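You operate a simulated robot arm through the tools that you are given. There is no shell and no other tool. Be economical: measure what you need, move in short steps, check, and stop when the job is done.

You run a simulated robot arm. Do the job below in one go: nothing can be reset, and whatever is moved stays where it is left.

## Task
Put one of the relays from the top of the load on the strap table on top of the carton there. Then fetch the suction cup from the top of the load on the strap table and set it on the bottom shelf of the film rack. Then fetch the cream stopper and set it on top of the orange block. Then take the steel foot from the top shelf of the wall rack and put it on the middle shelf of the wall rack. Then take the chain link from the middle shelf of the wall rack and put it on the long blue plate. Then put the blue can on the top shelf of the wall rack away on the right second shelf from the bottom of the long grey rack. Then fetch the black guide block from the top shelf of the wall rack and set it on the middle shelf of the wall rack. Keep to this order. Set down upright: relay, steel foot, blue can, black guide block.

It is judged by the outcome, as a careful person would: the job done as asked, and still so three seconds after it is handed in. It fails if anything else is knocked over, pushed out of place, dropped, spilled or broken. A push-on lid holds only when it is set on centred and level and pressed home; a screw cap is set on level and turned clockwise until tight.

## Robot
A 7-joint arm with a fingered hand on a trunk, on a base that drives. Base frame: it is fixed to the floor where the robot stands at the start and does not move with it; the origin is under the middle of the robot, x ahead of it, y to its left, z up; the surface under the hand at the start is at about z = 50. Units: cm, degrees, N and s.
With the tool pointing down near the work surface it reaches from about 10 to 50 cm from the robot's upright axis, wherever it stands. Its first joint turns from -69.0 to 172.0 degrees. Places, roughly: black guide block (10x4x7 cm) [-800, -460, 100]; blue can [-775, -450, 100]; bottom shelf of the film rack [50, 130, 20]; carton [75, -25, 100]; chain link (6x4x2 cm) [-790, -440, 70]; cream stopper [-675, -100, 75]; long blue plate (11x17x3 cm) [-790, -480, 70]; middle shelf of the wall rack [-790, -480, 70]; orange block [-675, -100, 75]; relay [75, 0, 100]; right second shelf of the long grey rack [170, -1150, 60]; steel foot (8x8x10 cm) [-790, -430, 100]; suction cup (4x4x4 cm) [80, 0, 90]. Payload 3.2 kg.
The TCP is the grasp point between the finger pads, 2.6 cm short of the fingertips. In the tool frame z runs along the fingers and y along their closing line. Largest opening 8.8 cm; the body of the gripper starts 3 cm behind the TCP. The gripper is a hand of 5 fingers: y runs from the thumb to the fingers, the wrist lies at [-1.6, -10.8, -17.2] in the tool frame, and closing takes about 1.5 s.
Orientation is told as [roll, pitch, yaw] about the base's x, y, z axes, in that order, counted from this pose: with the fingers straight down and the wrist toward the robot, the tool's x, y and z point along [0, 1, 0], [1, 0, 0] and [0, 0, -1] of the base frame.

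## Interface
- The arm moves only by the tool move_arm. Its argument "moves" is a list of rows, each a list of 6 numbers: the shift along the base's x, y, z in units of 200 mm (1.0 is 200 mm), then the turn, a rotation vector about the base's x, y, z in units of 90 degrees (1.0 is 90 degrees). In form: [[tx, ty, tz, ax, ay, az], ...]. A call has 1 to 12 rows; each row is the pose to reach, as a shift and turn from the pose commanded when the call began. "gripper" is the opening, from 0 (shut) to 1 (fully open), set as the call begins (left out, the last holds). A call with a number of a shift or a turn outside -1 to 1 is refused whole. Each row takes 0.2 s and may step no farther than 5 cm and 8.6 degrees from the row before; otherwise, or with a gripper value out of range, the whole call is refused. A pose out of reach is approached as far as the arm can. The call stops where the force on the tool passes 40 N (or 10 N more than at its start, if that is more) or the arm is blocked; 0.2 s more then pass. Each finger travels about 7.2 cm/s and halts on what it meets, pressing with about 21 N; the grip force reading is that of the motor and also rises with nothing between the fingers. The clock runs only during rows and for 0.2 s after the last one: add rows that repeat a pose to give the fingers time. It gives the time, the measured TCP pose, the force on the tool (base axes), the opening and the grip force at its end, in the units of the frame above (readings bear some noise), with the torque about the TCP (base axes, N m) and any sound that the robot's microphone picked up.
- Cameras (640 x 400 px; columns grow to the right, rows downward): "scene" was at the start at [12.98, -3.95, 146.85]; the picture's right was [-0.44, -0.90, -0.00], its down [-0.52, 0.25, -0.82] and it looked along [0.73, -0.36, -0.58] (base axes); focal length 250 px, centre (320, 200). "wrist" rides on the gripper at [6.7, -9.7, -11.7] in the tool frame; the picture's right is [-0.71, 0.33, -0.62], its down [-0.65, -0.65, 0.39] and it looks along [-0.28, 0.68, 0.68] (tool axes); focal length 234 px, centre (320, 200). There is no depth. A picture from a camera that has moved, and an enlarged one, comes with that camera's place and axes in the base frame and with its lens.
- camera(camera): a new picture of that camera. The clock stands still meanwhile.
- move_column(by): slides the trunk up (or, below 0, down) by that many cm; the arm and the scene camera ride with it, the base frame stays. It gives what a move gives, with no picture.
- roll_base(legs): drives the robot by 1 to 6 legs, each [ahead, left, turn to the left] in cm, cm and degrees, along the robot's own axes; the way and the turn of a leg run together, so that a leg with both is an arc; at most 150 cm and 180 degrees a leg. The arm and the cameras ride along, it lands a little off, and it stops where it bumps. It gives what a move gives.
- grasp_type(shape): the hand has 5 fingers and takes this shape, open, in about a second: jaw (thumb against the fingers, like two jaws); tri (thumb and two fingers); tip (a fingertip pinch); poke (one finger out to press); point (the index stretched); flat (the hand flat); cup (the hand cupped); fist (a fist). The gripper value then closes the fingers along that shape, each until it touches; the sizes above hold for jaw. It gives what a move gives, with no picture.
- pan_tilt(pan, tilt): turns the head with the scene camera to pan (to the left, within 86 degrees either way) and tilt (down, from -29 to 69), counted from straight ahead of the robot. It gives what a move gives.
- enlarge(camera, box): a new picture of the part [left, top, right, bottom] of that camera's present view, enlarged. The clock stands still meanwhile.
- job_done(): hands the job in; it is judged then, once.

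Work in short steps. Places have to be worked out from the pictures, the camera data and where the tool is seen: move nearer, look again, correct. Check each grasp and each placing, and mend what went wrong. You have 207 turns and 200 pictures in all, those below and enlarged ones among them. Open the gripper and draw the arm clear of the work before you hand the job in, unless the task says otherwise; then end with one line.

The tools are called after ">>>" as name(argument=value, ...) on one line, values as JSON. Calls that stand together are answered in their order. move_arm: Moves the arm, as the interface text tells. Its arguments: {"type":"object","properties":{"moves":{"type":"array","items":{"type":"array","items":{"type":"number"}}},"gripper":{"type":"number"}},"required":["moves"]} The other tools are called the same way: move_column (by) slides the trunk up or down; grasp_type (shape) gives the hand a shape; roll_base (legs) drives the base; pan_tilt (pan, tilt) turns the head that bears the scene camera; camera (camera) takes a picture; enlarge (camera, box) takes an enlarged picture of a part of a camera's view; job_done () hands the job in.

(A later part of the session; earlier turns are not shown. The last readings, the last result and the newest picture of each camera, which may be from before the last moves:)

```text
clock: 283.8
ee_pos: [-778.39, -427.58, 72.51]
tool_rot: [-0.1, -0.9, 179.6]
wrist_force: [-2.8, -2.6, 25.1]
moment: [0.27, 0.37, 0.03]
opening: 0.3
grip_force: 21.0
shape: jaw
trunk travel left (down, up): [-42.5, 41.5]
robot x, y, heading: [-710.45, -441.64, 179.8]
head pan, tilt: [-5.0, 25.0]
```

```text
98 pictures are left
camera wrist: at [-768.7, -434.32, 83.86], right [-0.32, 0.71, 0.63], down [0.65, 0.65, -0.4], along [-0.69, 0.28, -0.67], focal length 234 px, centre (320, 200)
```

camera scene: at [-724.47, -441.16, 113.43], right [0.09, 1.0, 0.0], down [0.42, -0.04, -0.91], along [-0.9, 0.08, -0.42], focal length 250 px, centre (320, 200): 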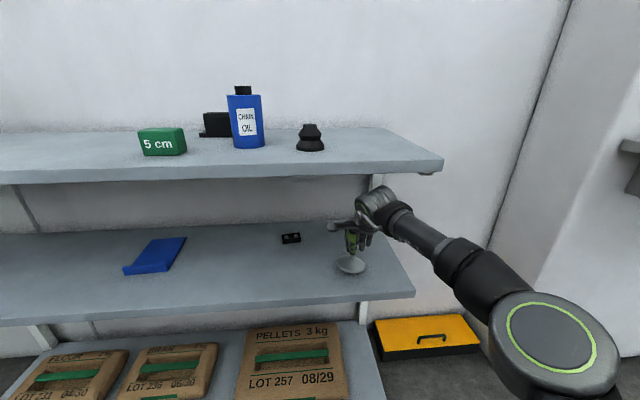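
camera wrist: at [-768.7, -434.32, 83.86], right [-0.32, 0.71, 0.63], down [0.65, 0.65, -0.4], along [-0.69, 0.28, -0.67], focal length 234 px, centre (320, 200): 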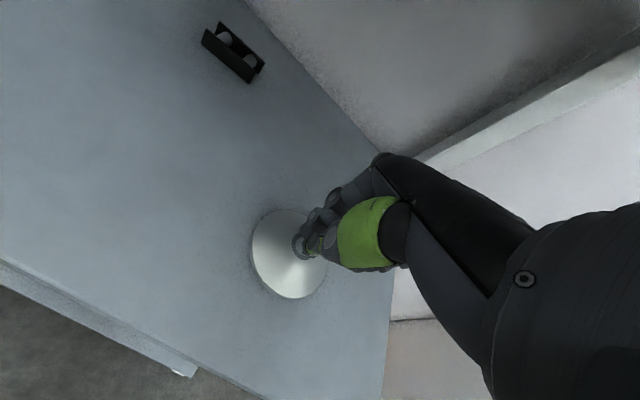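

The disc is on the shelf with contact force. I ease off and open the hand.

>>> move_arm(moves=[[0, 0, 0.02, 0, 0, 0], [0, 0, 0.02, 0, 0, 0], [0, 0, 0.02, 0, 0, 0], [0, 0, 0.02, 0, 0, 0], [0, 0, 0.02, 0, 0, 0], [0, 0, 0.02, 0, 0, 0], [0, 0, 0.02, 0, 0, 0]], gripper=1)

>>> camera(camera="wrist")

>>> enlarge(camera="scene", box=[280, 160, 480, 300])

```text
clock: 285.4
ee_pos: [-778.46, -427.36, 71.95]
tool_rot: [-0.2, 0.1, 179.5]
wrist_force: [-0.2, 0.1, 0.4]
moment: [-0.03, 0.01, -0.04]
opening: 8.8
grip_force: 0.1
shape: jaw
trunk travel left (down, up): [-42.5, 41.5]
robot x, y, heading: [-710.74, -442.37, 180.0]
head pan, tilt: [-5.0, 25.0]
```

```text
97 pictures are left
camera wrist: at [-768.97, -434.21, 83.54], right [-0.33, 0.71, 0.63], down [0.66, 0.65, -0.39], along [-0.68, 0.29, -0.68], focal length 234 px, centre (320, 200)
```

wrist: 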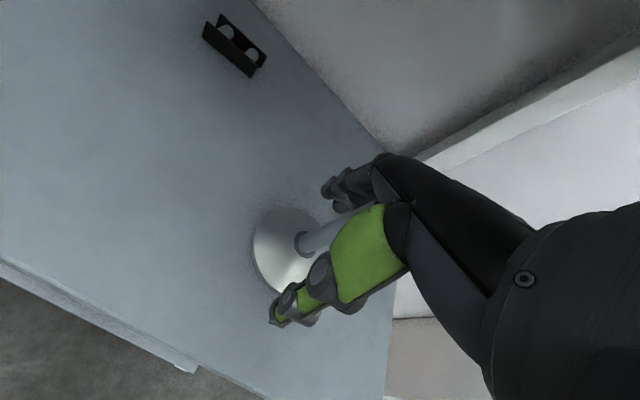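

```text
2.86 times, centred on (380, 230) of scene
camera zoom: at [-724.32, -441.18, 113.45], right [0.09, 1.0, 0.0], down [0.42, -0.04, -0.91], along [-0.9, 0.08, -0.42], focal length 714 px, centre (149, 114)
```

zoom: 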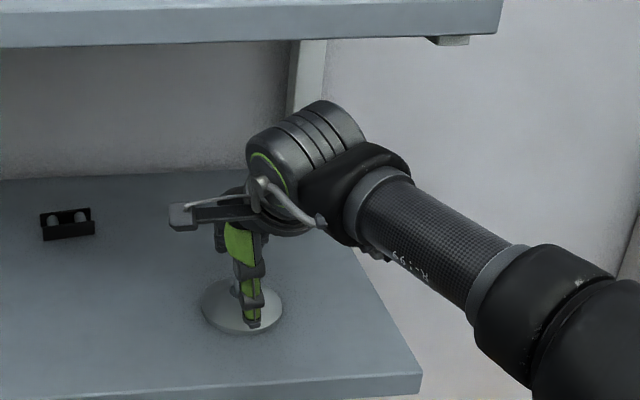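

The foot stands upright and is released. I withdraw by lifting slightly while tilting the hand forward so wrist stays under the upper shelf, then pull back.

>>> move_arm(moves=[[0.02, 0, 0.1, 0, 0, 0], [0.02, 0, 0.14, 0, 0.08, 0], [0.02, 0, 0.2, 0, 0.16, 0], [0.02, 0, 0.27, 0, 0.24, 0], [0.02, 0, 0.34, 0, 0.32, 0], [0.02, 0, 0.42, 0, 0.36, 0]])

>>> enlarge(camera="scene", box=[280, 160, 480, 300])

>>> camera(camera="wrist")

```text
clock: 286.8
ee_pos: [-778.15, -427.62, 80.23]
tool_rot: [0.1, -32.4, 179.5]
wrist_force: [-0.4, 1.3, -0.4]
moment: [0.0, 0.0, 0.02]
opening: 8.8
grip_force: 0.2
shape: jaw
trunk travel left (down, up): [-42.5, 41.5]
robot x, y, heading: [-710.54, -442.12, 180.0]
head pan, tilt: [-5.0, 25.0]
```

```text
2.86 times, centred on (380, 230) of scene
camera zoom: at [-724.3, -441.19, 113.46], right [0.09, 1.0, 0.0], down [0.42, -0.04, -0.91], along [-0.9, 0.08, -0.42], focal length 714 px, centre (149, 114)
```

zoom: 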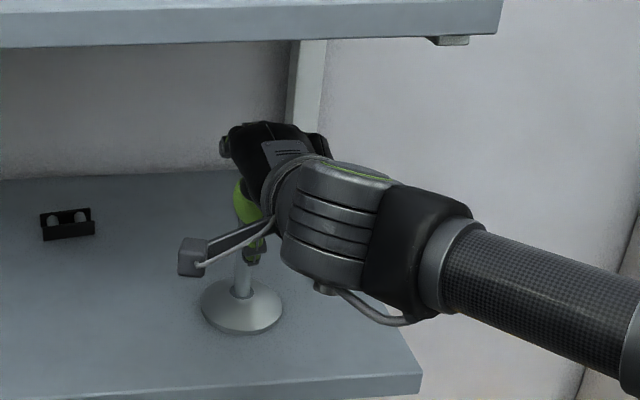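

```text
94 pictures are left
camera wrist: at [-763.69, -434.34, 84.88], right [0.06, 0.71, 0.7], down [0.35, 0.65, -0.68], along [-0.94, 0.29, -0.21], focal length 234 px, centre (320, 200)
```

wrist: 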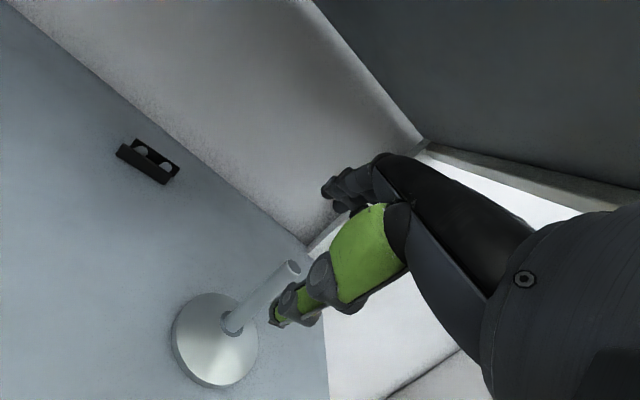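

Clear so far; I lift 3 cm more and retreat straight back.

>>> move_arm(moves=[[0.02, 0, 0.08, 0, 0, 0], [0.02, 0, 0.16, 0, 0, 0], [0.2, 0, 0.16, 0, 0, 0], [0.4, 0, 0.16, 0, 0, 0], [0.6, 0, 0.16, 0, 0, 0], [0.8, 0, 0.16, 0, 0, 0], [1.0, 0, 0.16, 0, 0, 0]])

>>> camera(camera="scene")

>>> enlarge(camera="scene", box=[120, 200, 320, 325])

```text
clock: 288.4
ee_pos: [-758.1, -427.52, 83.38]
tool_rot: [0.0, -32.5, 179.6]
wrist_force: [0.0, 0.8, 0.6]
moment: [0.03, 0.0, 0.01]
opening: 8.79
grip_force: 0.1
shape: jaw
trunk travel left (down, up): [-42.5, 41.5]
robot x, y, heading: [-710.24, -442.38, 180.1]
head pan, tilt: [-5.0, 25.0]
```

```text
93 pictures are left
camera scene: at [-724.28, -441.15, 113.46], right [0.09, 1.0, 0.0], down [0.42, -0.04, -0.91], along [-0.9, 0.08, -0.42], focal length 250 px, centre (320, 200)
```

scene: 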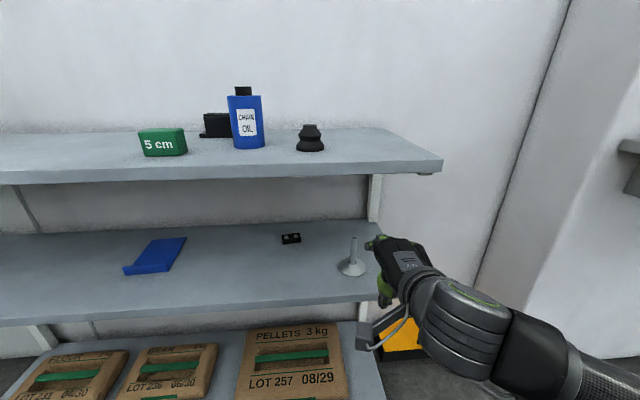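

```text
3.20 times, centred on (220, 262) of scene
camera zoom: at [-724.28, -441.15, 113.46], right [0.09, 1.0, 0.0], down [0.42, -0.04, -0.91], along [-0.9, 0.08, -0.42], focal length 800 px, centre (640, 0)
```

zoom: 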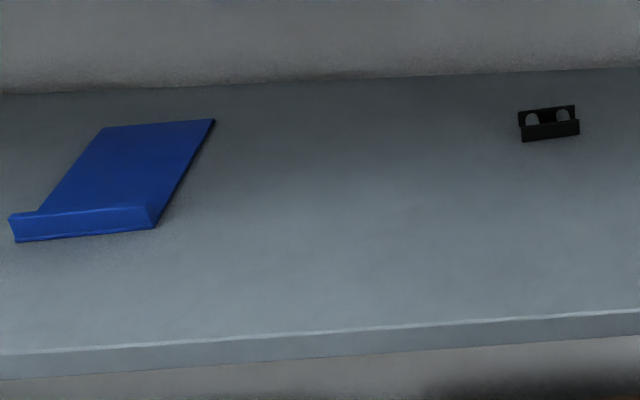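

Foot stands upright on the middle shelf. Next the chain link at about (−796.8, −444.2): I shift the base left so the arm comes in left of the foot.

>>> roll_base(legs=[[-6, 0, 0], [0, 30, 0]])

>>> move_arm(moves=[[0.05, 0.15, -0.1, 0, -0.04, 0], [0.05, 0.3, -0.2, 0, -0.08, 0], [0.05, 0.45, -0.3, 0, -0.12, 0], [0.05, 0.6, -0.4, 0, -0.14, 0], [0.05, 0.68, -0.52, 0, -0.14, 0]])

>>> camera(camera="scene")

>>> camera(camera="wrist")

```text
clock: 291.1
ee_pos: [-752.23, -457.76, 83.44]
tool_rot: [0.2, -32.4, 179.2]
wrist_force: [0.6, 0.0, 0.5]
moment: [0.0, -0.01, -0.01]
opening: 8.8
grip_force: 0.1
shape: jaw
trunk travel left (down, up): [-42.5, 41.5]
robot x, y, heading: [-704.55, -472.52, 179.7]
head pan, tilt: [-5.0, 25.0]
```

```text
clock: 292.2
ee_pos: [-751.22, -444.12, 72.84]
tool_rot: [-0.1, -19.9, 179.2]
wrist_force: [1.2, -0.5, 0.4]
moment: [-0.01, 0.02, 0.0]
opening: 8.79
grip_force: 0.0
shape: jaw
trunk travel left (down, up): [-42.5, 41.5]
robot x, y, heading: [-704.25, -472.29, 179.4]
head pan, tilt: [-5.0, 25.0]
```

```text
91 pictures are left
camera scene: at [-718.44, -471.59, 113.46], right [0.09, 1.0, 0.0], down [0.42, -0.04, -0.91], along [-0.9, 0.09, -0.42], focal length 250 px, centre (320, 200)
```

scene: 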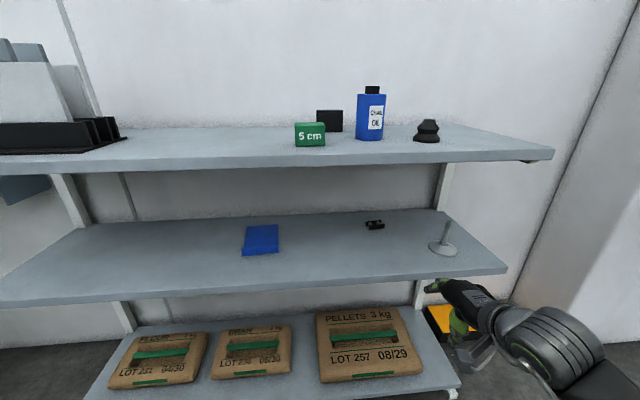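

```text
90 pictures are left
camera wrist: at [-738.26, -450.93, 80.56], right [-0.09, 0.71, 0.7], down [0.49, 0.64, -0.59], along [-0.87, 0.29, -0.41], focal length 234 px, centre (320, 200)
```

wrist: 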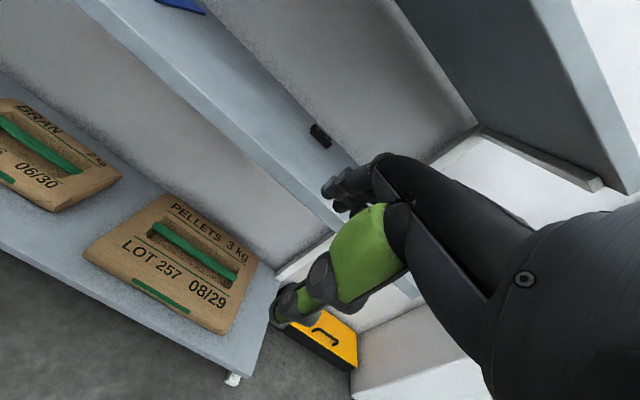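

Link re-measured at (−797, −443.5). I drive ahead 28 cm, bringing the tilted hand under the top shelf, then look.

>>> roll_base(legs=[[28, 0, 0.6]])

>>> camera(camera="wrist")

>>> camera(camera="scene")

```text
clock: 294.2
ee_pos: [-779.17, -444.04, 72.89]
tool_rot: [-0.1, -19.8, 179.5]
wrist_force: [-0.1, 0.0, -0.6]
moment: [0.0, -0.01, 0.01]
opening: 8.8
grip_force: 0.1
shape: jaw
trunk travel left (down, up): [-42.5, 41.5]
robot x, y, heading: [-732.1, -472.2, 179.5]
head pan, tilt: [-5.0, 25.0]
```

```text
89 pictures are left
camera wrist: at [-766.24, -450.96, 80.57], right [-0.09, 0.71, 0.7], down [0.49, 0.65, -0.59], along [-0.87, 0.29, -0.41], focal length 234 px, centre (320, 200)
```

wrist: 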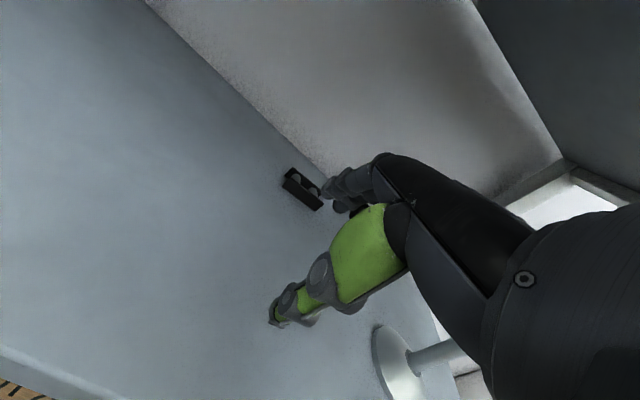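

```text
88 pictures are left
camera scene: at [-746.33, -471.51, 113.45], right [0.09, 1.0, 0.0], down [0.42, -0.04, -0.91], along [-0.9, 0.08, -0.42], focal length 250 px, centre (320, 200)
```

scene: 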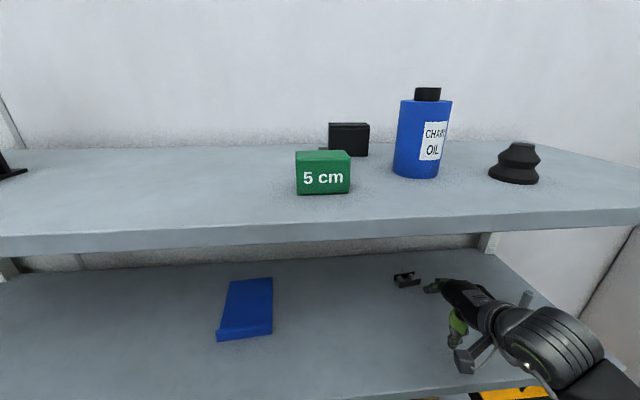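

Link centre (−796, −444), rotated about −14°. I move the hand in over it while making it vertical and matching its yaw.

>>> move_arm(moves=[[-0.17, 0, -0.02, -0.005, -0.045, -0.03], [-0.34, 0, -0.04, -0.01, -0.09, -0.06], [-0.51, 0, -0.06, -0.016, -0.135, -0.09], [-0.68, 0, -0.08, -0.021, -0.18, -0.12], [-0.84, 0, -0.09, -0.026, -0.222, -0.15]])

>>> camera(camera="wrist")

>>> camera(camera="scene")

```text
clock: 295.4
ee_pos: [-795.92, -444.41, 70.93]
tool_rot: [-0.3, 0.4, 166.0]
wrist_force: [-0.3, 0.0, 0.2]
moment: [-0.05, -0.01, 0.01]
opening: 8.81
grip_force: 0.0
shape: jaw
trunk travel left (down, up): [-42.5, 41.5]
robot x, y, heading: [-732.42, -472.24, 179.7]
head pan, tilt: [-5.0, 25.0]
```

```text
87 pictures are left
camera wrist: at [-788.24, -453.19, 82.73], right [-0.15, 0.77, 0.62], down [0.79, 0.47, -0.38], along [-0.59, 0.44, -0.68], focal length 234 px, centre (320, 200)
```

wrist: 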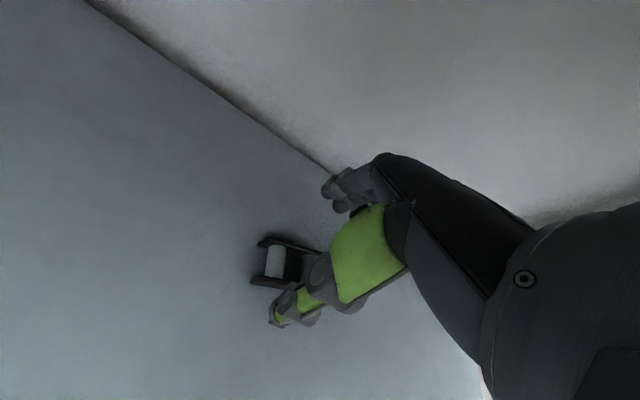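

```text
86 pictures are left
camera scene: at [-746.37, -471.54, 113.44], right [0.09, 1.0, 0.0], down [0.42, -0.04, -0.91], along [-0.9, 0.08, -0.42], focal length 250 px, centre (320, 200)
```

scene: 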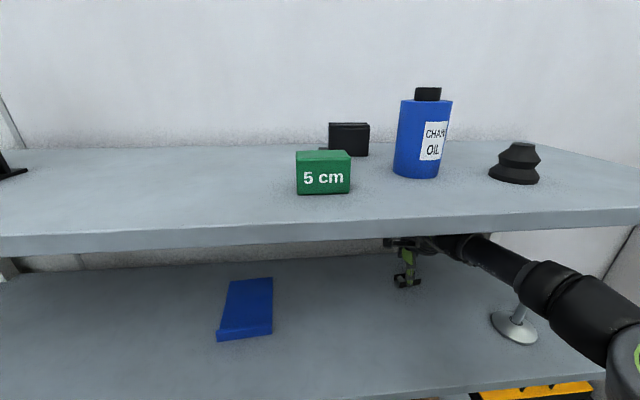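

The link is actually yawed about +9°; I turn the hand to −171° above it and centre at (−795.2, −444.6).

>>> move_arm(moves=[[0.01, 0, 0, 0, 0, 0.08], [0.02, -0.01, 0, 0, 0, 0.16], [0.035, -0.01, 0, 0, 0, 0.256]])

>>> enlarge(camera="wrist", box=[200, 160, 440, 310])

```text
clock: 296.2
ee_pos: [-795.52, -445.03, 70.93]
tool_rot: [-0.2, 0.2, -174.3]
wrist_force: [-0.1, -0.3, -1.0]
moment: [0.04, -0.01, -0.03]
opening: 8.76
grip_force: 0.0
shape: jaw
out of reach, approached as far as the arm can: row 3
trunk travel left (down, up): [-42.5, 41.5]
robot x, y, heading: [-732.1, -472.59, 180.1]
head pan, tilt: [-5.0, 25.0]
```

```text
2.67 times, centred on (320, 235) of wrist
camera zoom: at [-785.28, -450.64, 82.67], right [-0.4, 0.67, 0.62], down [0.59, 0.71, -0.38], along [-0.7, 0.21, -0.68], focal length 624 px, centre (320, 107)
```

zoom: 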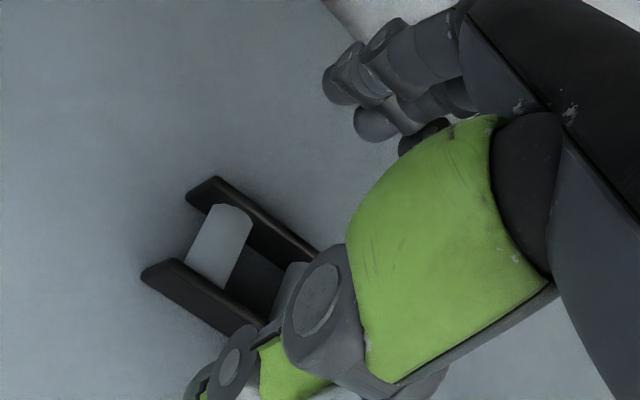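

Link centre (−794.7, −444.3), plates z 65–67. I centre and go down to TCP z≈68.2, watching force.

>>> move_arm(moves=[[0.04, 0.035, -0.04, 0, 0, 0.02], [0.04, 0.035, -0.09, 0, 0, 0.03], [0.04, 0.035, -0.135, 0, 0, 0.03]])

>>> enlarge(camera="wrist", box=[200, 160, 440, 310])

```text
clock: 297.0
ee_pos: [-794.95, -444.48, 70.66]
tool_rot: [-0.3, 0.4, -173.5]
wrist_force: [0.5, -0.3, 0.4]
moment: [-0.01, -0.02, 0.03]
opening: 8.79
grip_force: 0.0
shape: jaw
out of reach, approached as far as the arm can: row 1, 2, 3
trunk travel left (down, up): [-42.5, 41.5]
robot x, y, heading: [-732.49, -472.46, 179.4]
head pan, tilt: [-5.0, 25.0]
```

```text
2.67 times, centred on (320, 235) of wrist
camera zoom: at [-784.74, -450.15, 82.27], right [-0.41, 0.66, 0.62], down [0.58, 0.72, -0.38], along [-0.7, 0.2, -0.68], focal length 624 px, centre (320, 107)
```

zoom: 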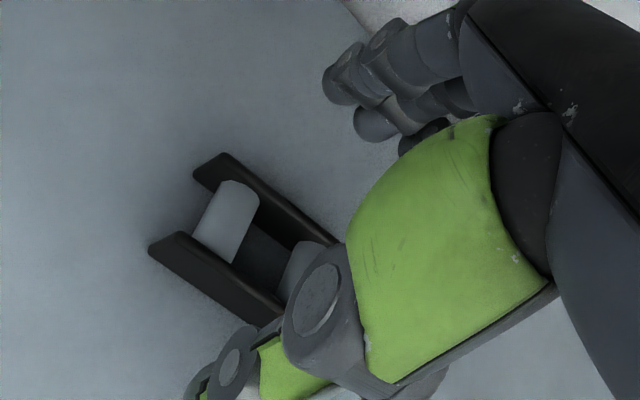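

The arm can't go lower in this pose, so I lower the trunk by 2.4 cm instead.

>>> move_column(by=-2.4)

>>> enlarge(camera="wrist", box=[200, 160, 440, 310])

>>> camera(camera="scene")

```text
clock: 297.7
ee_pos: [-794.94, -444.6, 68.55]
tool_rot: [-0.2, 0.0, -173.6]
wrist_force: [1.2, 1.5, 9.3]
moment: [0.05, 0.45, -0.02]
opening: 8.8
grip_force: 0.0
shape: jaw
trunk travel left (down, up): [-40.1, 43.9]
robot x, y, heading: [-732.11, -472.28, 180.0]
head pan, tilt: [-5.0, 25.0]
```

```text
2.67 times, centred on (320, 235) of wrist
camera zoom: at [-784.62, -450.19, 80.14], right [-0.41, 0.66, 0.63], down [0.58, 0.72, -0.39], along [-0.71, 0.2, -0.68], focal length 624 px, centre (320, 107)
```

zoom: 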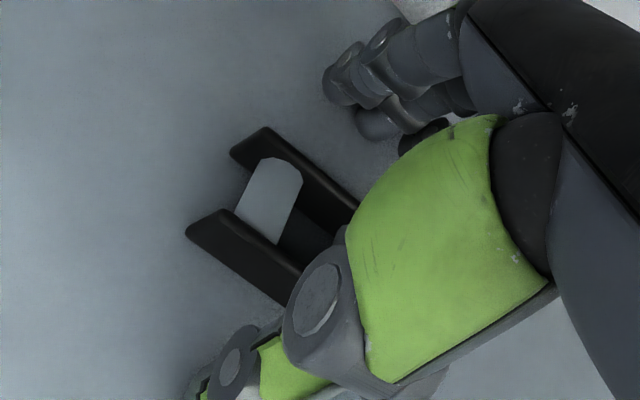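

```text
82 pictures are left
camera scene: at [-746.12, -471.57, 111.09], right [0.09, 1.0, 0.0], down [0.42, -0.04, -0.91], along [-0.9, 0.08, -0.42], focal length 250 px, centre (320, 200)
```

scene: 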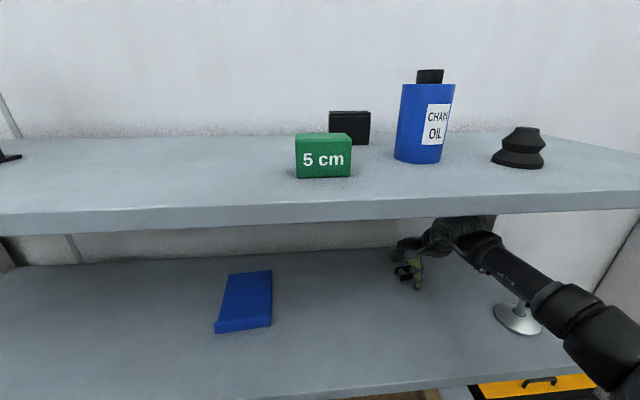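

Fingertips just touch the shelf (9 N). I raise 0.4 cm and close on the link.

>>> move_column(by=0.4)

>>> move_arm(moves=[[0, 0, 0, 0, 0, 0], [0, 0, 0, 0, 0, 0], [0, 0, 0, 0, 0, 0], [0, 0, 0, 0, 0, 0], [0, 0, 0, 0, 0, 0], [0, 0, 0, 0, 0, 0], [0, 0, 0, 0, 0, 0], [0, 0, 0, 0, 0, 0]], gripper=0)

>>> enlarge(camera="wrist", box=[200, 160, 440, 310])

```text
clock: 298.2
ee_pos: [-794.88, -444.54, 68.59]
tool_rot: [-0.1, 0.4, -173.4]
wrist_force: [0.1, 0.5, 4.0]
moment: [0.03, 0.2, 0.0]
opening: 8.82
grip_force: 0.0
shape: jaw
trunk travel left (down, up): [-40.5, 43.5]
robot x, y, heading: [-732.25, -472.24, 179.6]
head pan, tilt: [-5.0, 25.0]
```

```text
clock: 300.0
ee_pos: [-794.99, -444.61, 68.66]
tool_rot: [-0.2, 0.3, -173.5]
wrist_force: [-2.2, -1.0, 5.8]
moment: [-0.04, 0.33, 0.01]
opening: 3.92
grip_force: 20.9
shape: jaw
trunk travel left (down, up): [-40.5, 43.5]
robot x, y, heading: [-732.21, -472.45, 180.0]
head pan, tilt: [-5.0, 25.0]
```

```text
2.67 times, centred on (320, 235) of wrist
camera zoom: at [-784.71, -450.2, 80.37], right [-0.41, 0.66, 0.63], down [0.58, 0.72, -0.38], along [-0.7, 0.2, -0.68], focal length 624 px, centre (320, 107)
```

zoom: 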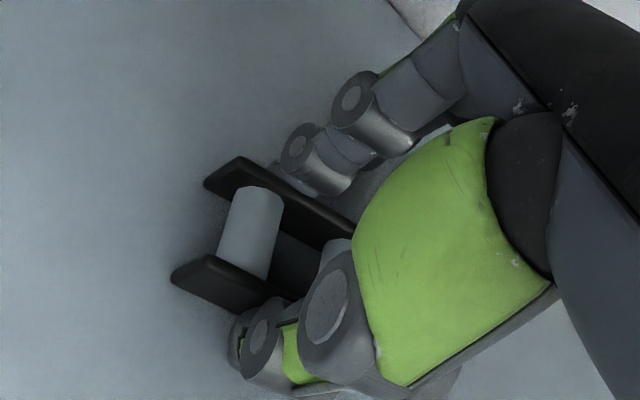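

Held (3.9 cm). I lift 4 cm with the trunk, staying under the upper shelf, and check.

>>> move_column(by=4)

>>> camera(camera="wrist")

>>> camera(camera="scene")

```text
clock: 300.9
ee_pos: [-795.09, -444.66, 72.55]
tool_rot: [-0.2, 0.4, -173.4]
wrist_force: [-0.5, 0.6, 0.0]
moment: [0.0, -0.02, 0.02]
opening: 3.73
grip_force: 21.1
shape: jaw
trunk travel left (down, up): [-44.5, 39.5]
robot x, y, heading: [-732.15, -472.32, 179.7]
head pan, tilt: [-5.0, 25.0]
```

```text
80 pictures are left
camera wrist: at [-784.76, -450.13, 84.24], right [-0.41, 0.66, 0.62], down [0.58, 0.72, -0.38], along [-0.7, 0.2, -0.68], focal length 234 px, centre (320, 200)
```

wrist: 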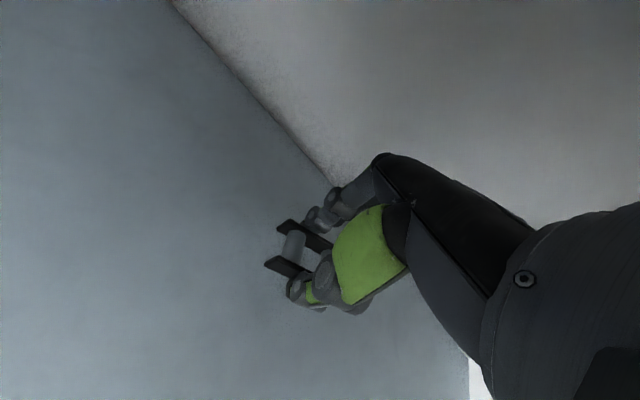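

```text
79 pictures are left
camera scene: at [-746.33, -471.49, 115.45], right [0.09, 1.0, 0.0], down [0.42, -0.04, -0.91], along [-0.9, 0.08, -0.42], focal length 250 px, centre (320, 200)
```

scene: 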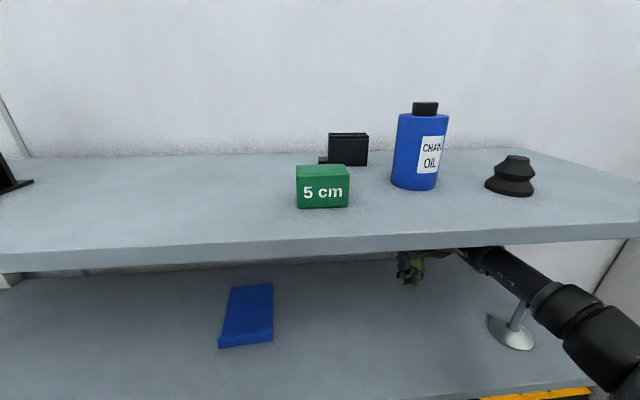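

Link is held. The plate spans x −783…−799, y −479…−491 (centre ≈(−791, −485)). I strafe the base left 40 cm and back 2.5 cm to carry the link over it.

>>> roll_base(legs=[[-2.5, 40.4, 0.3]])

>>> camera(camera="wrist")

>>> camera(camera="scene")

```text
clock: 303.4
ee_pos: [-792.6, -484.31, 72.63]
tool_rot: [-0.1, 0.4, -174.0]
wrist_force: [-0.9, -0.1, -1.1]
moment: [0.02, 0.04, 0.0]
opening: 3.72
grip_force: 21.0
shape: jaw
trunk travel left (down, up): [-44.5, 39.5]
robot x, y, heading: [-730.02, -512.5, 179.4]
head pan, tilt: [-5.0, 25.0]
```

```text
78 pictures are left
camera wrist: at [-782.36, -490.0, 84.28], right [-0.41, 0.67, 0.62], down [0.58, 0.72, -0.38], along [-0.7, 0.21, -0.68], focal length 234 px, centre (320, 200)
```

wrist: 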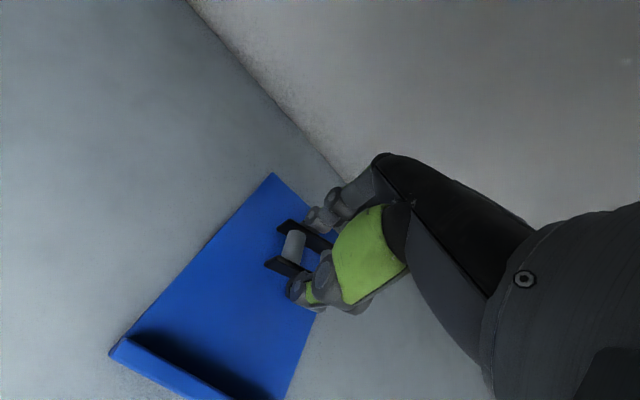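

```text
77 pictures are left
camera scene: at [-744.07, -511.65, 115.45], right [0.1, 1.0, 0.0], down [0.42, -0.04, -0.91], along [-0.9, 0.09, -0.42], focal length 250 px, centre (320, 200)
```

scene: 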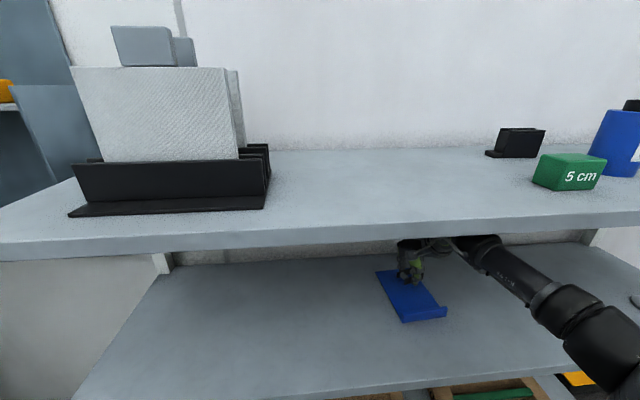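

The link is over the plate's middle. I lower with the trunk in small steps.

>>> move_column(by=-2.5)

>>> move_column(by=-0.5)

>>> enlarge(camera="wrist", box=[200, 160, 440, 310])

```text
clock: 304.1
ee_pos: [-792.63, -484.33, 70.0]
tool_rot: [-0.2, 0.3, -173.9]
wrist_force: [-0.9, -1.0, -0.2]
moment: [0.02, 0.01, 0.02]
opening: 3.75
grip_force: 20.8
shape: jaw
trunk travel left (down, up): [-42.0, 42.0]
robot x, y, heading: [-729.88, -512.51, 179.5]
head pan, tilt: [-5.0, 25.0]
```

```text
clock: 304.6
ee_pos: [-792.63, -484.3, 69.68]
tool_rot: [-0.2, 0.4, -174.0]
wrist_force: [0.9, 0.4, -0.6]
moment: [0.0, 0.02, 0.0]
opening: 3.76
grip_force: 20.5
shape: jaw
trunk travel left (down, up): [-41.5, 42.5]
robot x, y, heading: [-730.1, -512.08, 179.5]
head pan, tilt: [-5.0, 25.0]
```

```text
2.67 times, centred on (320, 235) of wrist
camera zoom: at [-782.35, -489.98, 81.27], right [-0.41, 0.67, 0.62], down [0.58, 0.72, -0.38], along [-0.7, 0.21, -0.68], focal length 624 px, centre (320, 107)
```

zoom: 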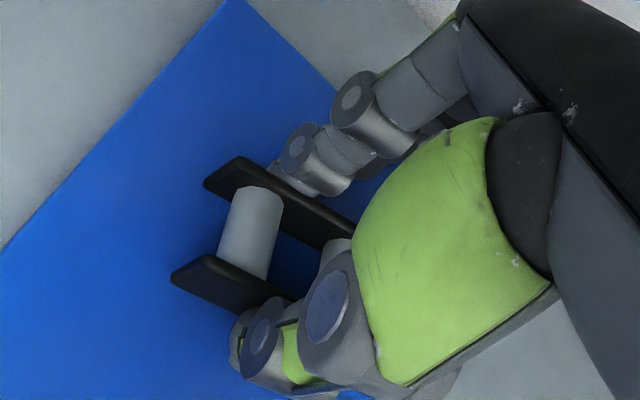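

Very near; I lower a bit more to contact.

>>> move_column(by=-0.4)

>>> move_column(by=-0.4)

```text
clock: 305.1
ee_pos: [-792.53, -484.23, 69.39]
tool_rot: [-0.2, 0.3, -174.0]
wrist_force: [0.4, 1.1, 0.6]
moment: [0.02, 0.1, 0.0]
opening: 3.74
grip_force: 20.7
shape: jaw
trunk travel left (down, up): [-41.1, 42.9]
robot x, y, heading: [-729.92, -512.68, 179.3]
head pan, tilt: [-5.0, 25.0]
```

```text
clock: 305.7
ee_pos: [-792.6, -484.41, 69.06]
tool_rot: [-0.1, -0.1, -174.1]
wrist_force: [-1.8, 0.7, 11.4]
moment: [0.11, 0.17, 0.01]
opening: 3.72
grip_force: 20.9
shape: jaw
trunk travel left (down, up): [-40.7, 43.3]
robot x, y, heading: [-729.87, -512.5, 179.1]
head pan, tilt: [-5.0, 25.0]
```

Contact (11 N). I open the hand, then raise 3.5 cm and check.

>>> move_arm(moves=[[0, 0, 0, 0, 0, 0], [0, 0, 0, 0, 0, 0], [0, 0, 0, 0, 0, 0], [0, 0, 0, 0, 0, 0], [0, 0, 0, 0, 0, 0], [0, 0, 0, 0, 0, 0]], gripper=1)

>>> move_column(by=4)

>>> camera(camera="wrist")

```text
clock: 307.1
ee_pos: [-792.45, -484.43, 69.06]
tool_rot: [-0.4, 0.2, -173.9]
wrist_force: [2.6, -1.1, 11.5]
moment: [0.02, 0.56, 0.08]
opening: 8.78
grip_force: 0.1
shape: jaw
trunk travel left (down, up): [-40.7, 43.3]
robot x, y, heading: [-729.94, -512.49, 179.4]
head pan, tilt: [-5.0, 25.0]
```

```text
clock: 307.9
ee_pos: [-792.57, -484.26, 72.71]
tool_rot: [-0.1, 0.4, -174.1]
wrist_force: [0.1, -0.9, -0.3]
moment: [0.0, -0.01, 0.01]
opening: 8.76
grip_force: 0.0
shape: jaw
trunk travel left (down, up): [-44.7, 39.3]
robot x, y, heading: [-729.8, -512.27, 179.5]
head pan, tilt: [-5.0, 25.0]
```

```text
75 pictures are left
camera wrist: at [-782.36, -489.96, 84.44], right [-0.41, 0.67, 0.62], down [0.58, 0.72, -0.38], along [-0.7, 0.21, -0.68], focal length 234 px, centre (320, 200)
```

wrist: 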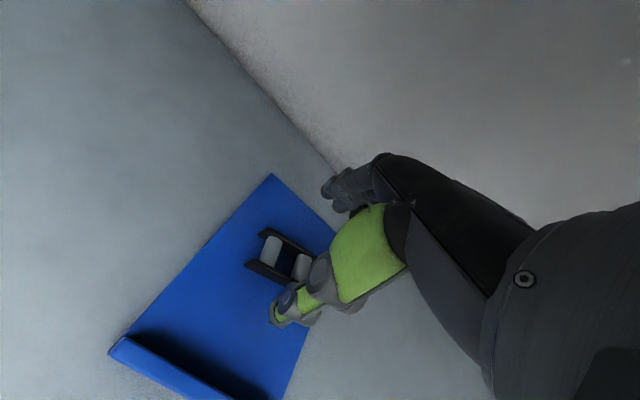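

The link rests on the plate. I raise a little and back straight out with the base.

>>> move_column(by=0.8)

>>> roll_base(legs=[[-36, 0, 0.5]])

>>> camera(camera="scene")

```text
clock: 308.5
ee_pos: [-792.6, -484.31, 73.65]
tool_rot: [-0.1, 0.4, -174.0]
wrist_force: [-0.4, 0.3, 0.1]
moment: [-0.02, 0.0, 0.0]
opening: 8.8
grip_force: 0.0
shape: jaw
trunk travel left (down, up): [-45.5, 38.5]
robot x, y, heading: [-729.97, -512.35, 179.6]
head pan, tilt: [-5.0, 25.0]
```

```text
clock: 310.8
ee_pos: [-756.43, -485.37, 73.59]
tool_rot: [-0.3, 0.3, -173.2]
wrist_force: [0.4, -0.2, 0.6]
moment: [-0.01, 0.0, 0.01]
opening: 8.76
grip_force: 0.2
shape: jaw
trunk travel left (down, up): [-45.5, 38.5]
robot x, y, heading: [-693.55, -512.86, -179.8]
head pan, tilt: [-5.0, 25.0]
```

```text
74 pictures are left
camera scene: at [-707.52, -511.95, 116.46], right [0.08, 1.0, 0.0], down [0.42, -0.04, -0.91], along [-0.9, 0.08, -0.42], focal length 250 px, centre (320, 200)
```

scene: 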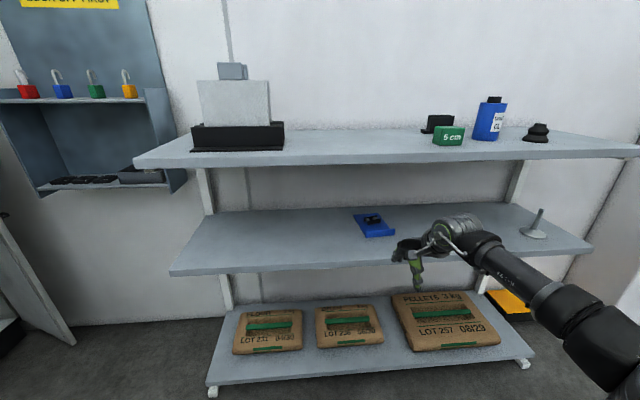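

Link on plate, foot upright. Now the blue can: I strafe right and raise the trunk, then hover above its cap.

>>> roll_base(legs=[[-4, -46, -0.2]])

>>> move_column(by=38)

>>> move_arm(moves=[[0.05, -0.05, 0.15, 0, 0, -0.05], [0.1, -0.1, 0.3, 0, 0, -0.07], [0.15, -0.15, 0.45, 0, 0, -0.07], [0.2, -0.2, 0.6, 0, 0, -0.07]])

>>> camera(camera="scene")

```text
clock: 313.5
ee_pos: [-752.46, -440.21, 73.58]
tool_rot: [-0.2, 0.4, -173.2]
wrist_force: [-0.1, 0.7, -0.2]
moment: [-0.02, -0.02, 0.03]
opening: 8.8
grip_force: 0.1
shape: jaw
trunk travel left (down, up): [-45.5, 38.5]
robot x, y, heading: [-689.5, -467.77, -180.0]
head pan, tilt: [-5.0, 25.0]
```

```text
clock: 317.2
ee_pos: [-752.41, -440.28, 111.65]
tool_rot: [-0.2, 0.3, -173.2]
wrist_force: [0.7, 0.2, 0.4]
moment: [0.02, -0.01, 0.04]
opening: 8.77
grip_force: 0.1
shape: jaw
trunk travel left (down, up): [-83.5, 0.5]
robot x, y, heading: [-689.36, -467.77, -179.9]
head pan, tilt: [-5.0, 25.0]
```

```text
clock: 318.2
ee_pos: [-748.31, -444.12, 123.59]
tool_rot: [-0.2, 0.3, -179.6]
wrist_force: [0.4, -0.7, 0.5]
moment: [0.04, 0.01, 0.02]
opening: 8.77
grip_force: 0.0
shape: jaw
trunk travel left (down, up): [-83.5, 0.5]
robot x, y, heading: [-689.42, -467.88, -179.8]
head pan, tilt: [-5.0, 25.0]
```

```text
73 pictures are left
camera scene: at [-703.44, -467.11, 154.46], right [0.09, 1.0, 0.0], down [0.42, -0.04, -0.91], along [-0.9, 0.08, -0.42], focal length 250 px, centre (320, 200)
```

scene: 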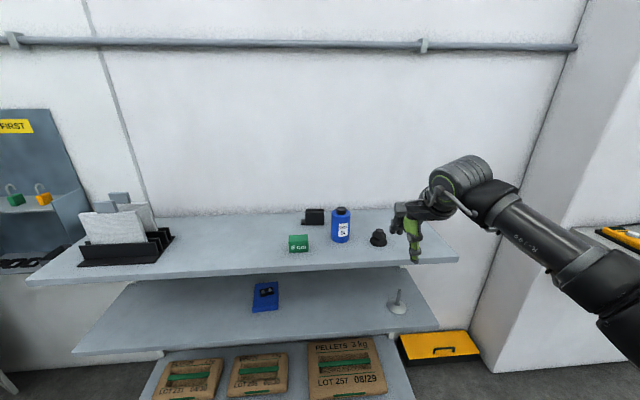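

I drive 30 cm ahead with the hand high, then look at the can with the wrist camera.

>>> roll_base(legs=[[30, 0, 0]])

>>> pan_tilt(pan=-5, tilt=45)

>>> camera(camera="wrist")

>>> camera(camera="scene")

```text
clock: 320.3
ee_pos: [-778.43, -444.49, 123.52]
tool_rot: [-0.1, 0.3, -179.4]
wrist_force: [0.5, 0.4, -0.1]
moment: [0.0, -0.01, -0.02]
opening: 8.78
grip_force: 0.0
shape: jaw
trunk travel left (down, up): [-83.5, 0.5]
robot x, y, heading: [-719.3, -467.61, -179.6]
head pan, tilt: [-5.0, 25.0]
```

```text
clock: 321.1
ee_pos: [-778.45, -444.35, 123.52]
tool_rot: [-0.2, 0.3, -179.3]
wrist_force: [0.5, 0.4, 0.0]
moment: [0.0, 0.0, 0.04]
opening: 8.76
grip_force: 0.0
shape: jaw
trunk travel left (down, up): [-83.5, 0.5]
robot x, y, heading: [-719.05, -467.76, -179.5]
head pan, tilt: [-5.0, 45.0]
```

```text
72 pictures are left
camera wrist: at [-768.77, -451.04, 135.17], right [-0.34, 0.7, 0.62], down [0.65, 0.66, -0.38], along [-0.68, 0.27, -0.68], focal length 234 px, centre (320, 200)
```

wrist: 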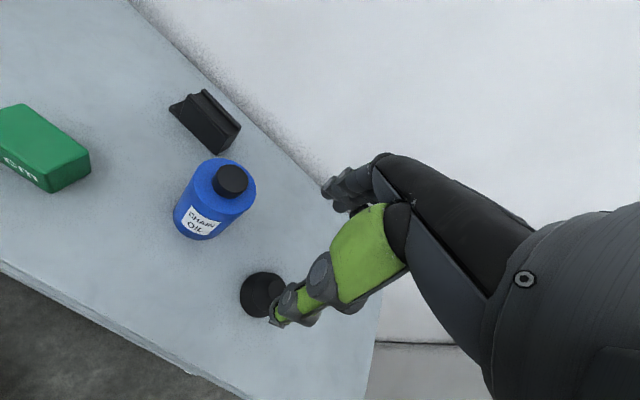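

```text
71 pictures are left
camera scene: at [-732.48, -467.22, 151.4], right [0.08, 1.0, 0.0], down [0.7, -0.06, -0.71], along [-0.71, 0.06, -0.71], focal length 250 px, centre (320, 200)
```

scene: 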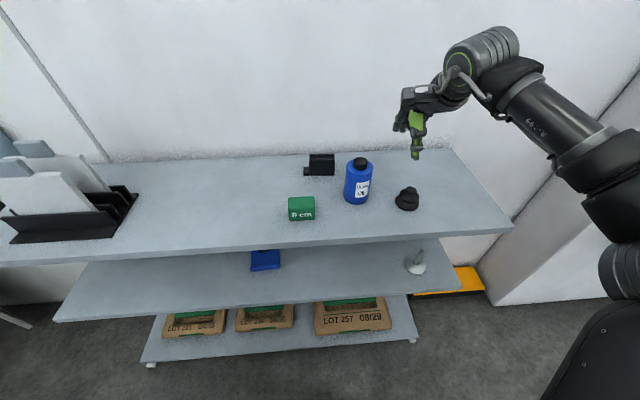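

Can axis at (−783.7, −452.2), cap top z≈113.4. I move over and down to pinch the cap.

>>> move_arm(moves=[[-0.13, -0.19, -0.05, 0, 0, 0], [-0.26, -0.385, -0.1, 0, 0, 0], [-0.26, -0.385, -0.25, 0, 0, 0], [-0.26, -0.385, -0.4, 0, 0, 0]])

>>> enlarge(camera="wrist", box=[200, 160, 440, 310])

>>> enlarge(camera="scene", box=[290, 110, 450, 230])

```text
clock: 322.1
ee_pos: [-783.64, -452.26, 115.54]
tool_rot: [-0.2, 0.4, -179.4]
wrist_force: [0.4, 0.1, -0.4]
moment: [-0.01, 0.0, 0.0]
opening: 8.78
grip_force: 0.1
shape: jaw
trunk travel left (down, up): [-83.5, 0.5]
robot x, y, heading: [-719.41, -467.75, -179.7]
head pan, tilt: [-5.0, 45.0]
```

```text
2.67 times, centred on (320, 235) of wrist
camera zoom: at [-773.97, -458.95, 127.15], right [-0.34, 0.7, 0.62], down [0.65, 0.66, -0.38], along [-0.68, 0.27, -0.68], focal length 624 px, centre (320, 107)
```

zoom: 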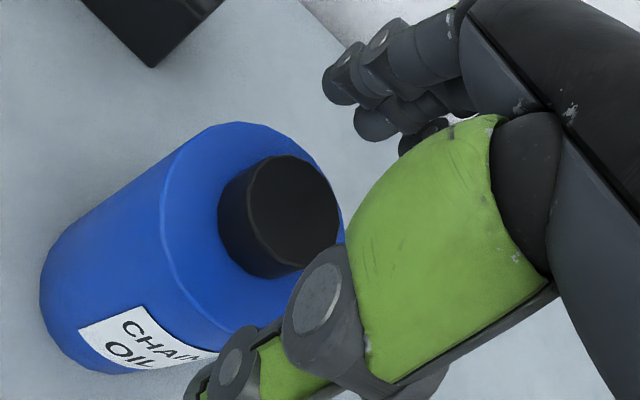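

```text
3.33 times, centred on (370, 170) of scene
camera zoom: at [-732.6, -467.25, 151.39], right [0.08, 1.0, 0.0], down [0.71, -0.06, -0.71], along [-0.7, 0.06, -0.71], focal length 833 px, centre (153, 300)
```

zoom: 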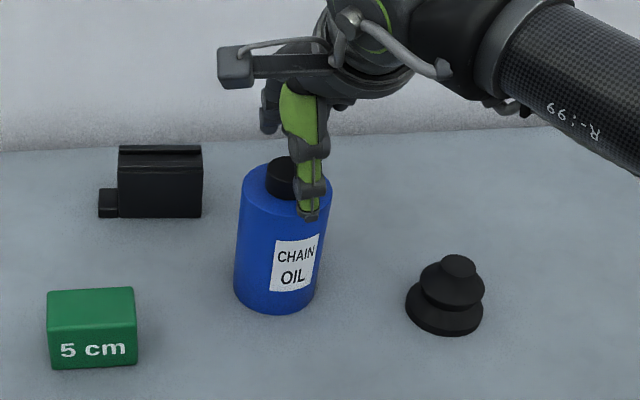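

Aligned within half a cm. I lower to 113.9, close on the cap.

>>> move_arm(moves=[[-0.015, -0.025, -0.04, 0, 0, 0], [-0.015, -0.025, -0.085, 0, 0, 0]])

>>> move_arm(moves=[[0, 0, 0, 0, 0, 0], [0, 0, 0, 0, 0, 0], [0, 0, 0, 0, 0, 0], [0, 0, 0, 0, 0, 0], [0, 0, 0, 0, 0, 0], [0, 0, 0, 0, 0, 0], [0, 0, 0, 0, 0, 0], [0, 0, 0, 0, 0, 0]], gripper=0)

>>> enlarge(camera="wrist", box=[200, 160, 440, 310])

```text
clock: 322.7
ee_pos: [-784.02, -452.65, 113.92]
tool_rot: [-0.2, 0.3, -179.3]
wrist_force: [0.0, 0.2, 0.2]
moment: [0.02, 0.01, 0.01]
opening: 8.8
grip_force: 0.0
shape: jaw
trunk travel left (down, up): [-83.5, 0.5]
robot x, y, heading: [-719.25, -467.73, -179.7]
head pan, tilt: [-5.0, 45.0]
```

```text
clock: 324.5
ee_pos: [-783.91, -452.76, 113.88]
tool_rot: [-0.2, 0.4, -179.3]
wrist_force: [1.9, 0.2, 0.8]
moment: [0.02, -0.01, 0.0]
opening: 2.81
grip_force: 20.9
shape: jaw
trunk travel left (down, up): [-83.5, 0.5]
robot x, y, heading: [-719.64, -467.72, -180.0]
head pan, tilt: [-5.0, 45.0]
```

```text
2.67 times, centred on (320, 235) of wrist
camera zoom: at [-774.27, -459.3, 125.56], right [-0.34, 0.7, 0.62], down [0.65, 0.66, -0.38], along [-0.68, 0.27, -0.68], focal length 624 px, centre (320, 107)
```

zoom: 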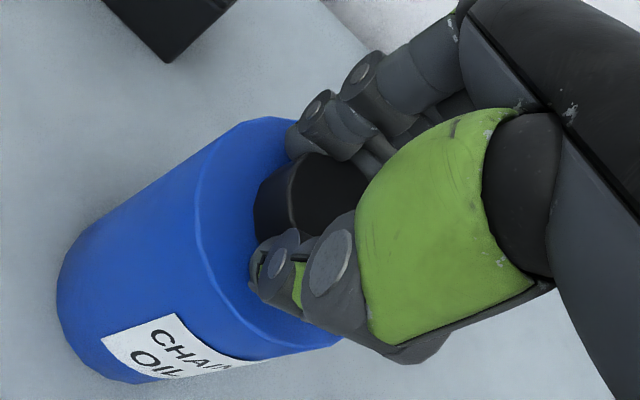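

Gripped on the cap (2.8 cm). I lift it 6 cm carefully and check.

>>> move_arm(moves=[[0, 0, 0.05, 0, 0, 0], [0, 0, 0.15, 0, 0, 0], [0, 0, 0.25, 0, 0, 0], [0, 0, 0.3, 0, 0, 0], [0, 0, 0.3, 0, 0, 0]])

>>> camera(camera="scene")

>>> camera(camera="wrist")

```text
clock: 325.7
ee_pos: [-783.88, -452.48, 119.84]
tool_rot: [-0.1, 0.5, -179.4]
wrist_force: [0.3, -0.4, -3.6]
moment: [0.0, -0.01, 0.02]
opening: 2.79
grip_force: 21.0
shape: jaw
trunk travel left (down, up): [-83.5, 0.5]
robot x, y, heading: [-719.45, -467.38, -179.9]
head pan, tilt: [-5.0, 45.0]
```

```text
67 pictures are left
camera scene: at [-732.61, -467.19, 151.38], right [0.08, 1.0, 0.0], down [0.71, -0.06, -0.71], along [-0.7, 0.06, -0.71], focal length 250 px, centre (320, 200)
```

scene: 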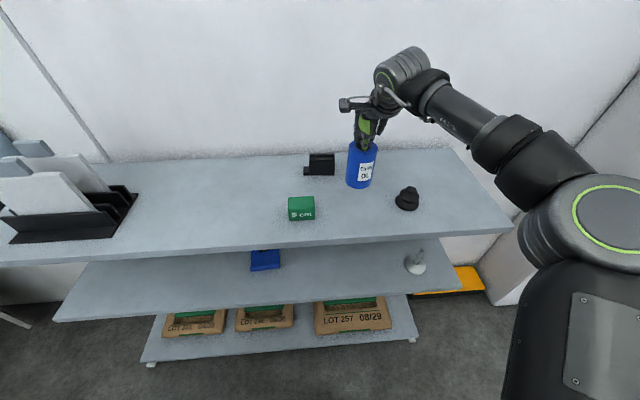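

```text
66 pictures are left
camera wrist: at [-774.3, -459.14, 131.53], right [-0.34, 0.7, 0.62], down [0.65, 0.66, -0.38], along [-0.68, 0.27, -0.68], focal length 234 px, centre (320, 200)
```

wrist: 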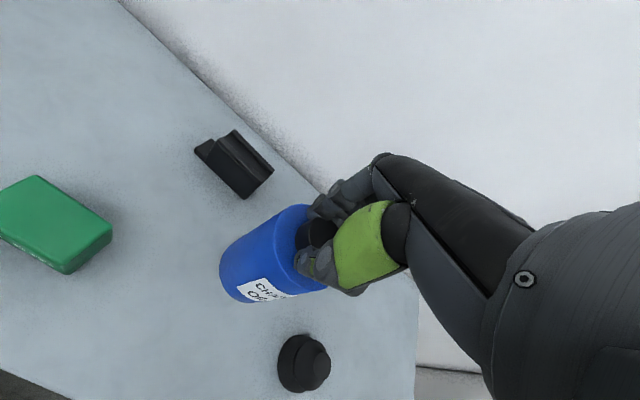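

The whole can is lifted and held firmly. I pull it in, back off from the rack and look along the corridor for the way to the grey rack at (170, −1150).

>>> move_arm(moves=[[0.2, 0, 0, 0, 0, 0], [0.4, 0, 0, 0, 0, 0], [0.6, 0, 0, 0, 0, 0], [0.8, 0.0, 0, 0, 0, 0], [1.0, 0.0, 0, 0, 0, 0]])

>>> roll_base(legs=[[-24, 0, 0]])

>>> pan_tilt(pan=80, tilt=15)

>>> camera(camera="scene")

```text
clock: 326.9
ee_pos: [-763.65, -452.33, 120.07]
tool_rot: [-0.2, 0.2, -179.4]
wrist_force: [0.2, 0.3, -4.9]
moment: [-0.02, -0.03, 0.02]
opening: 2.79
grip_force: 21.1
shape: jaw
trunk travel left (down, up): [-83.5, 0.5]
robot x, y, heading: [-719.34, -467.73, -179.8]
head pan, tilt: [-5.0, 45.0]
```

```text
clock: 328.7
ee_pos: [-739.5, -452.3, 119.94]
tool_rot: [-0.2, 0.5, -179.4]
wrist_force: [-0.4, 0.8, -4.3]
moment: [0.02, 0.0, -0.04]
opening: 2.8
grip_force: 21.0
shape: jaw
trunk travel left (down, up): [-83.5, 0.5]
robot x, y, heading: [-694.8, -467.51, -179.6]
head pan, tilt: [-5.0, 45.0]
```

```text
clock: 330.3
ee_pos: [-739.47, -452.3, 119.89]
tool_rot: [-0.2, 0.4, -179.5]
wrist_force: [0.2, 0.5, -5.4]
moment: [0.02, -0.02, -0.02]
opening: 2.77
grip_force: 20.8
shape: jaw
trunk travel left (down, up): [-83.5, 0.5]
robot x, y, heading: [-695.26, -467.43, -179.5]
head pan, tilt: [80.0, 15.0]
```

```text
65 pictures are left
camera scene: at [-701.66, -476.95, 156.07], right [-0.99, 0.17, 0.0], down [0.04, 0.26, -0.97], along [-0.16, -0.95, -0.26], focal length 250 px, centre (320, 200)
```

scene: 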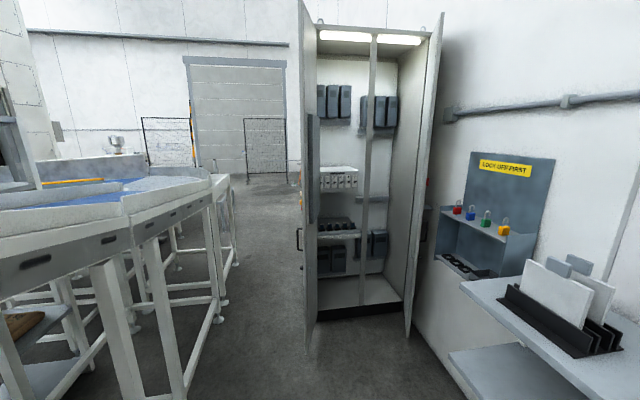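

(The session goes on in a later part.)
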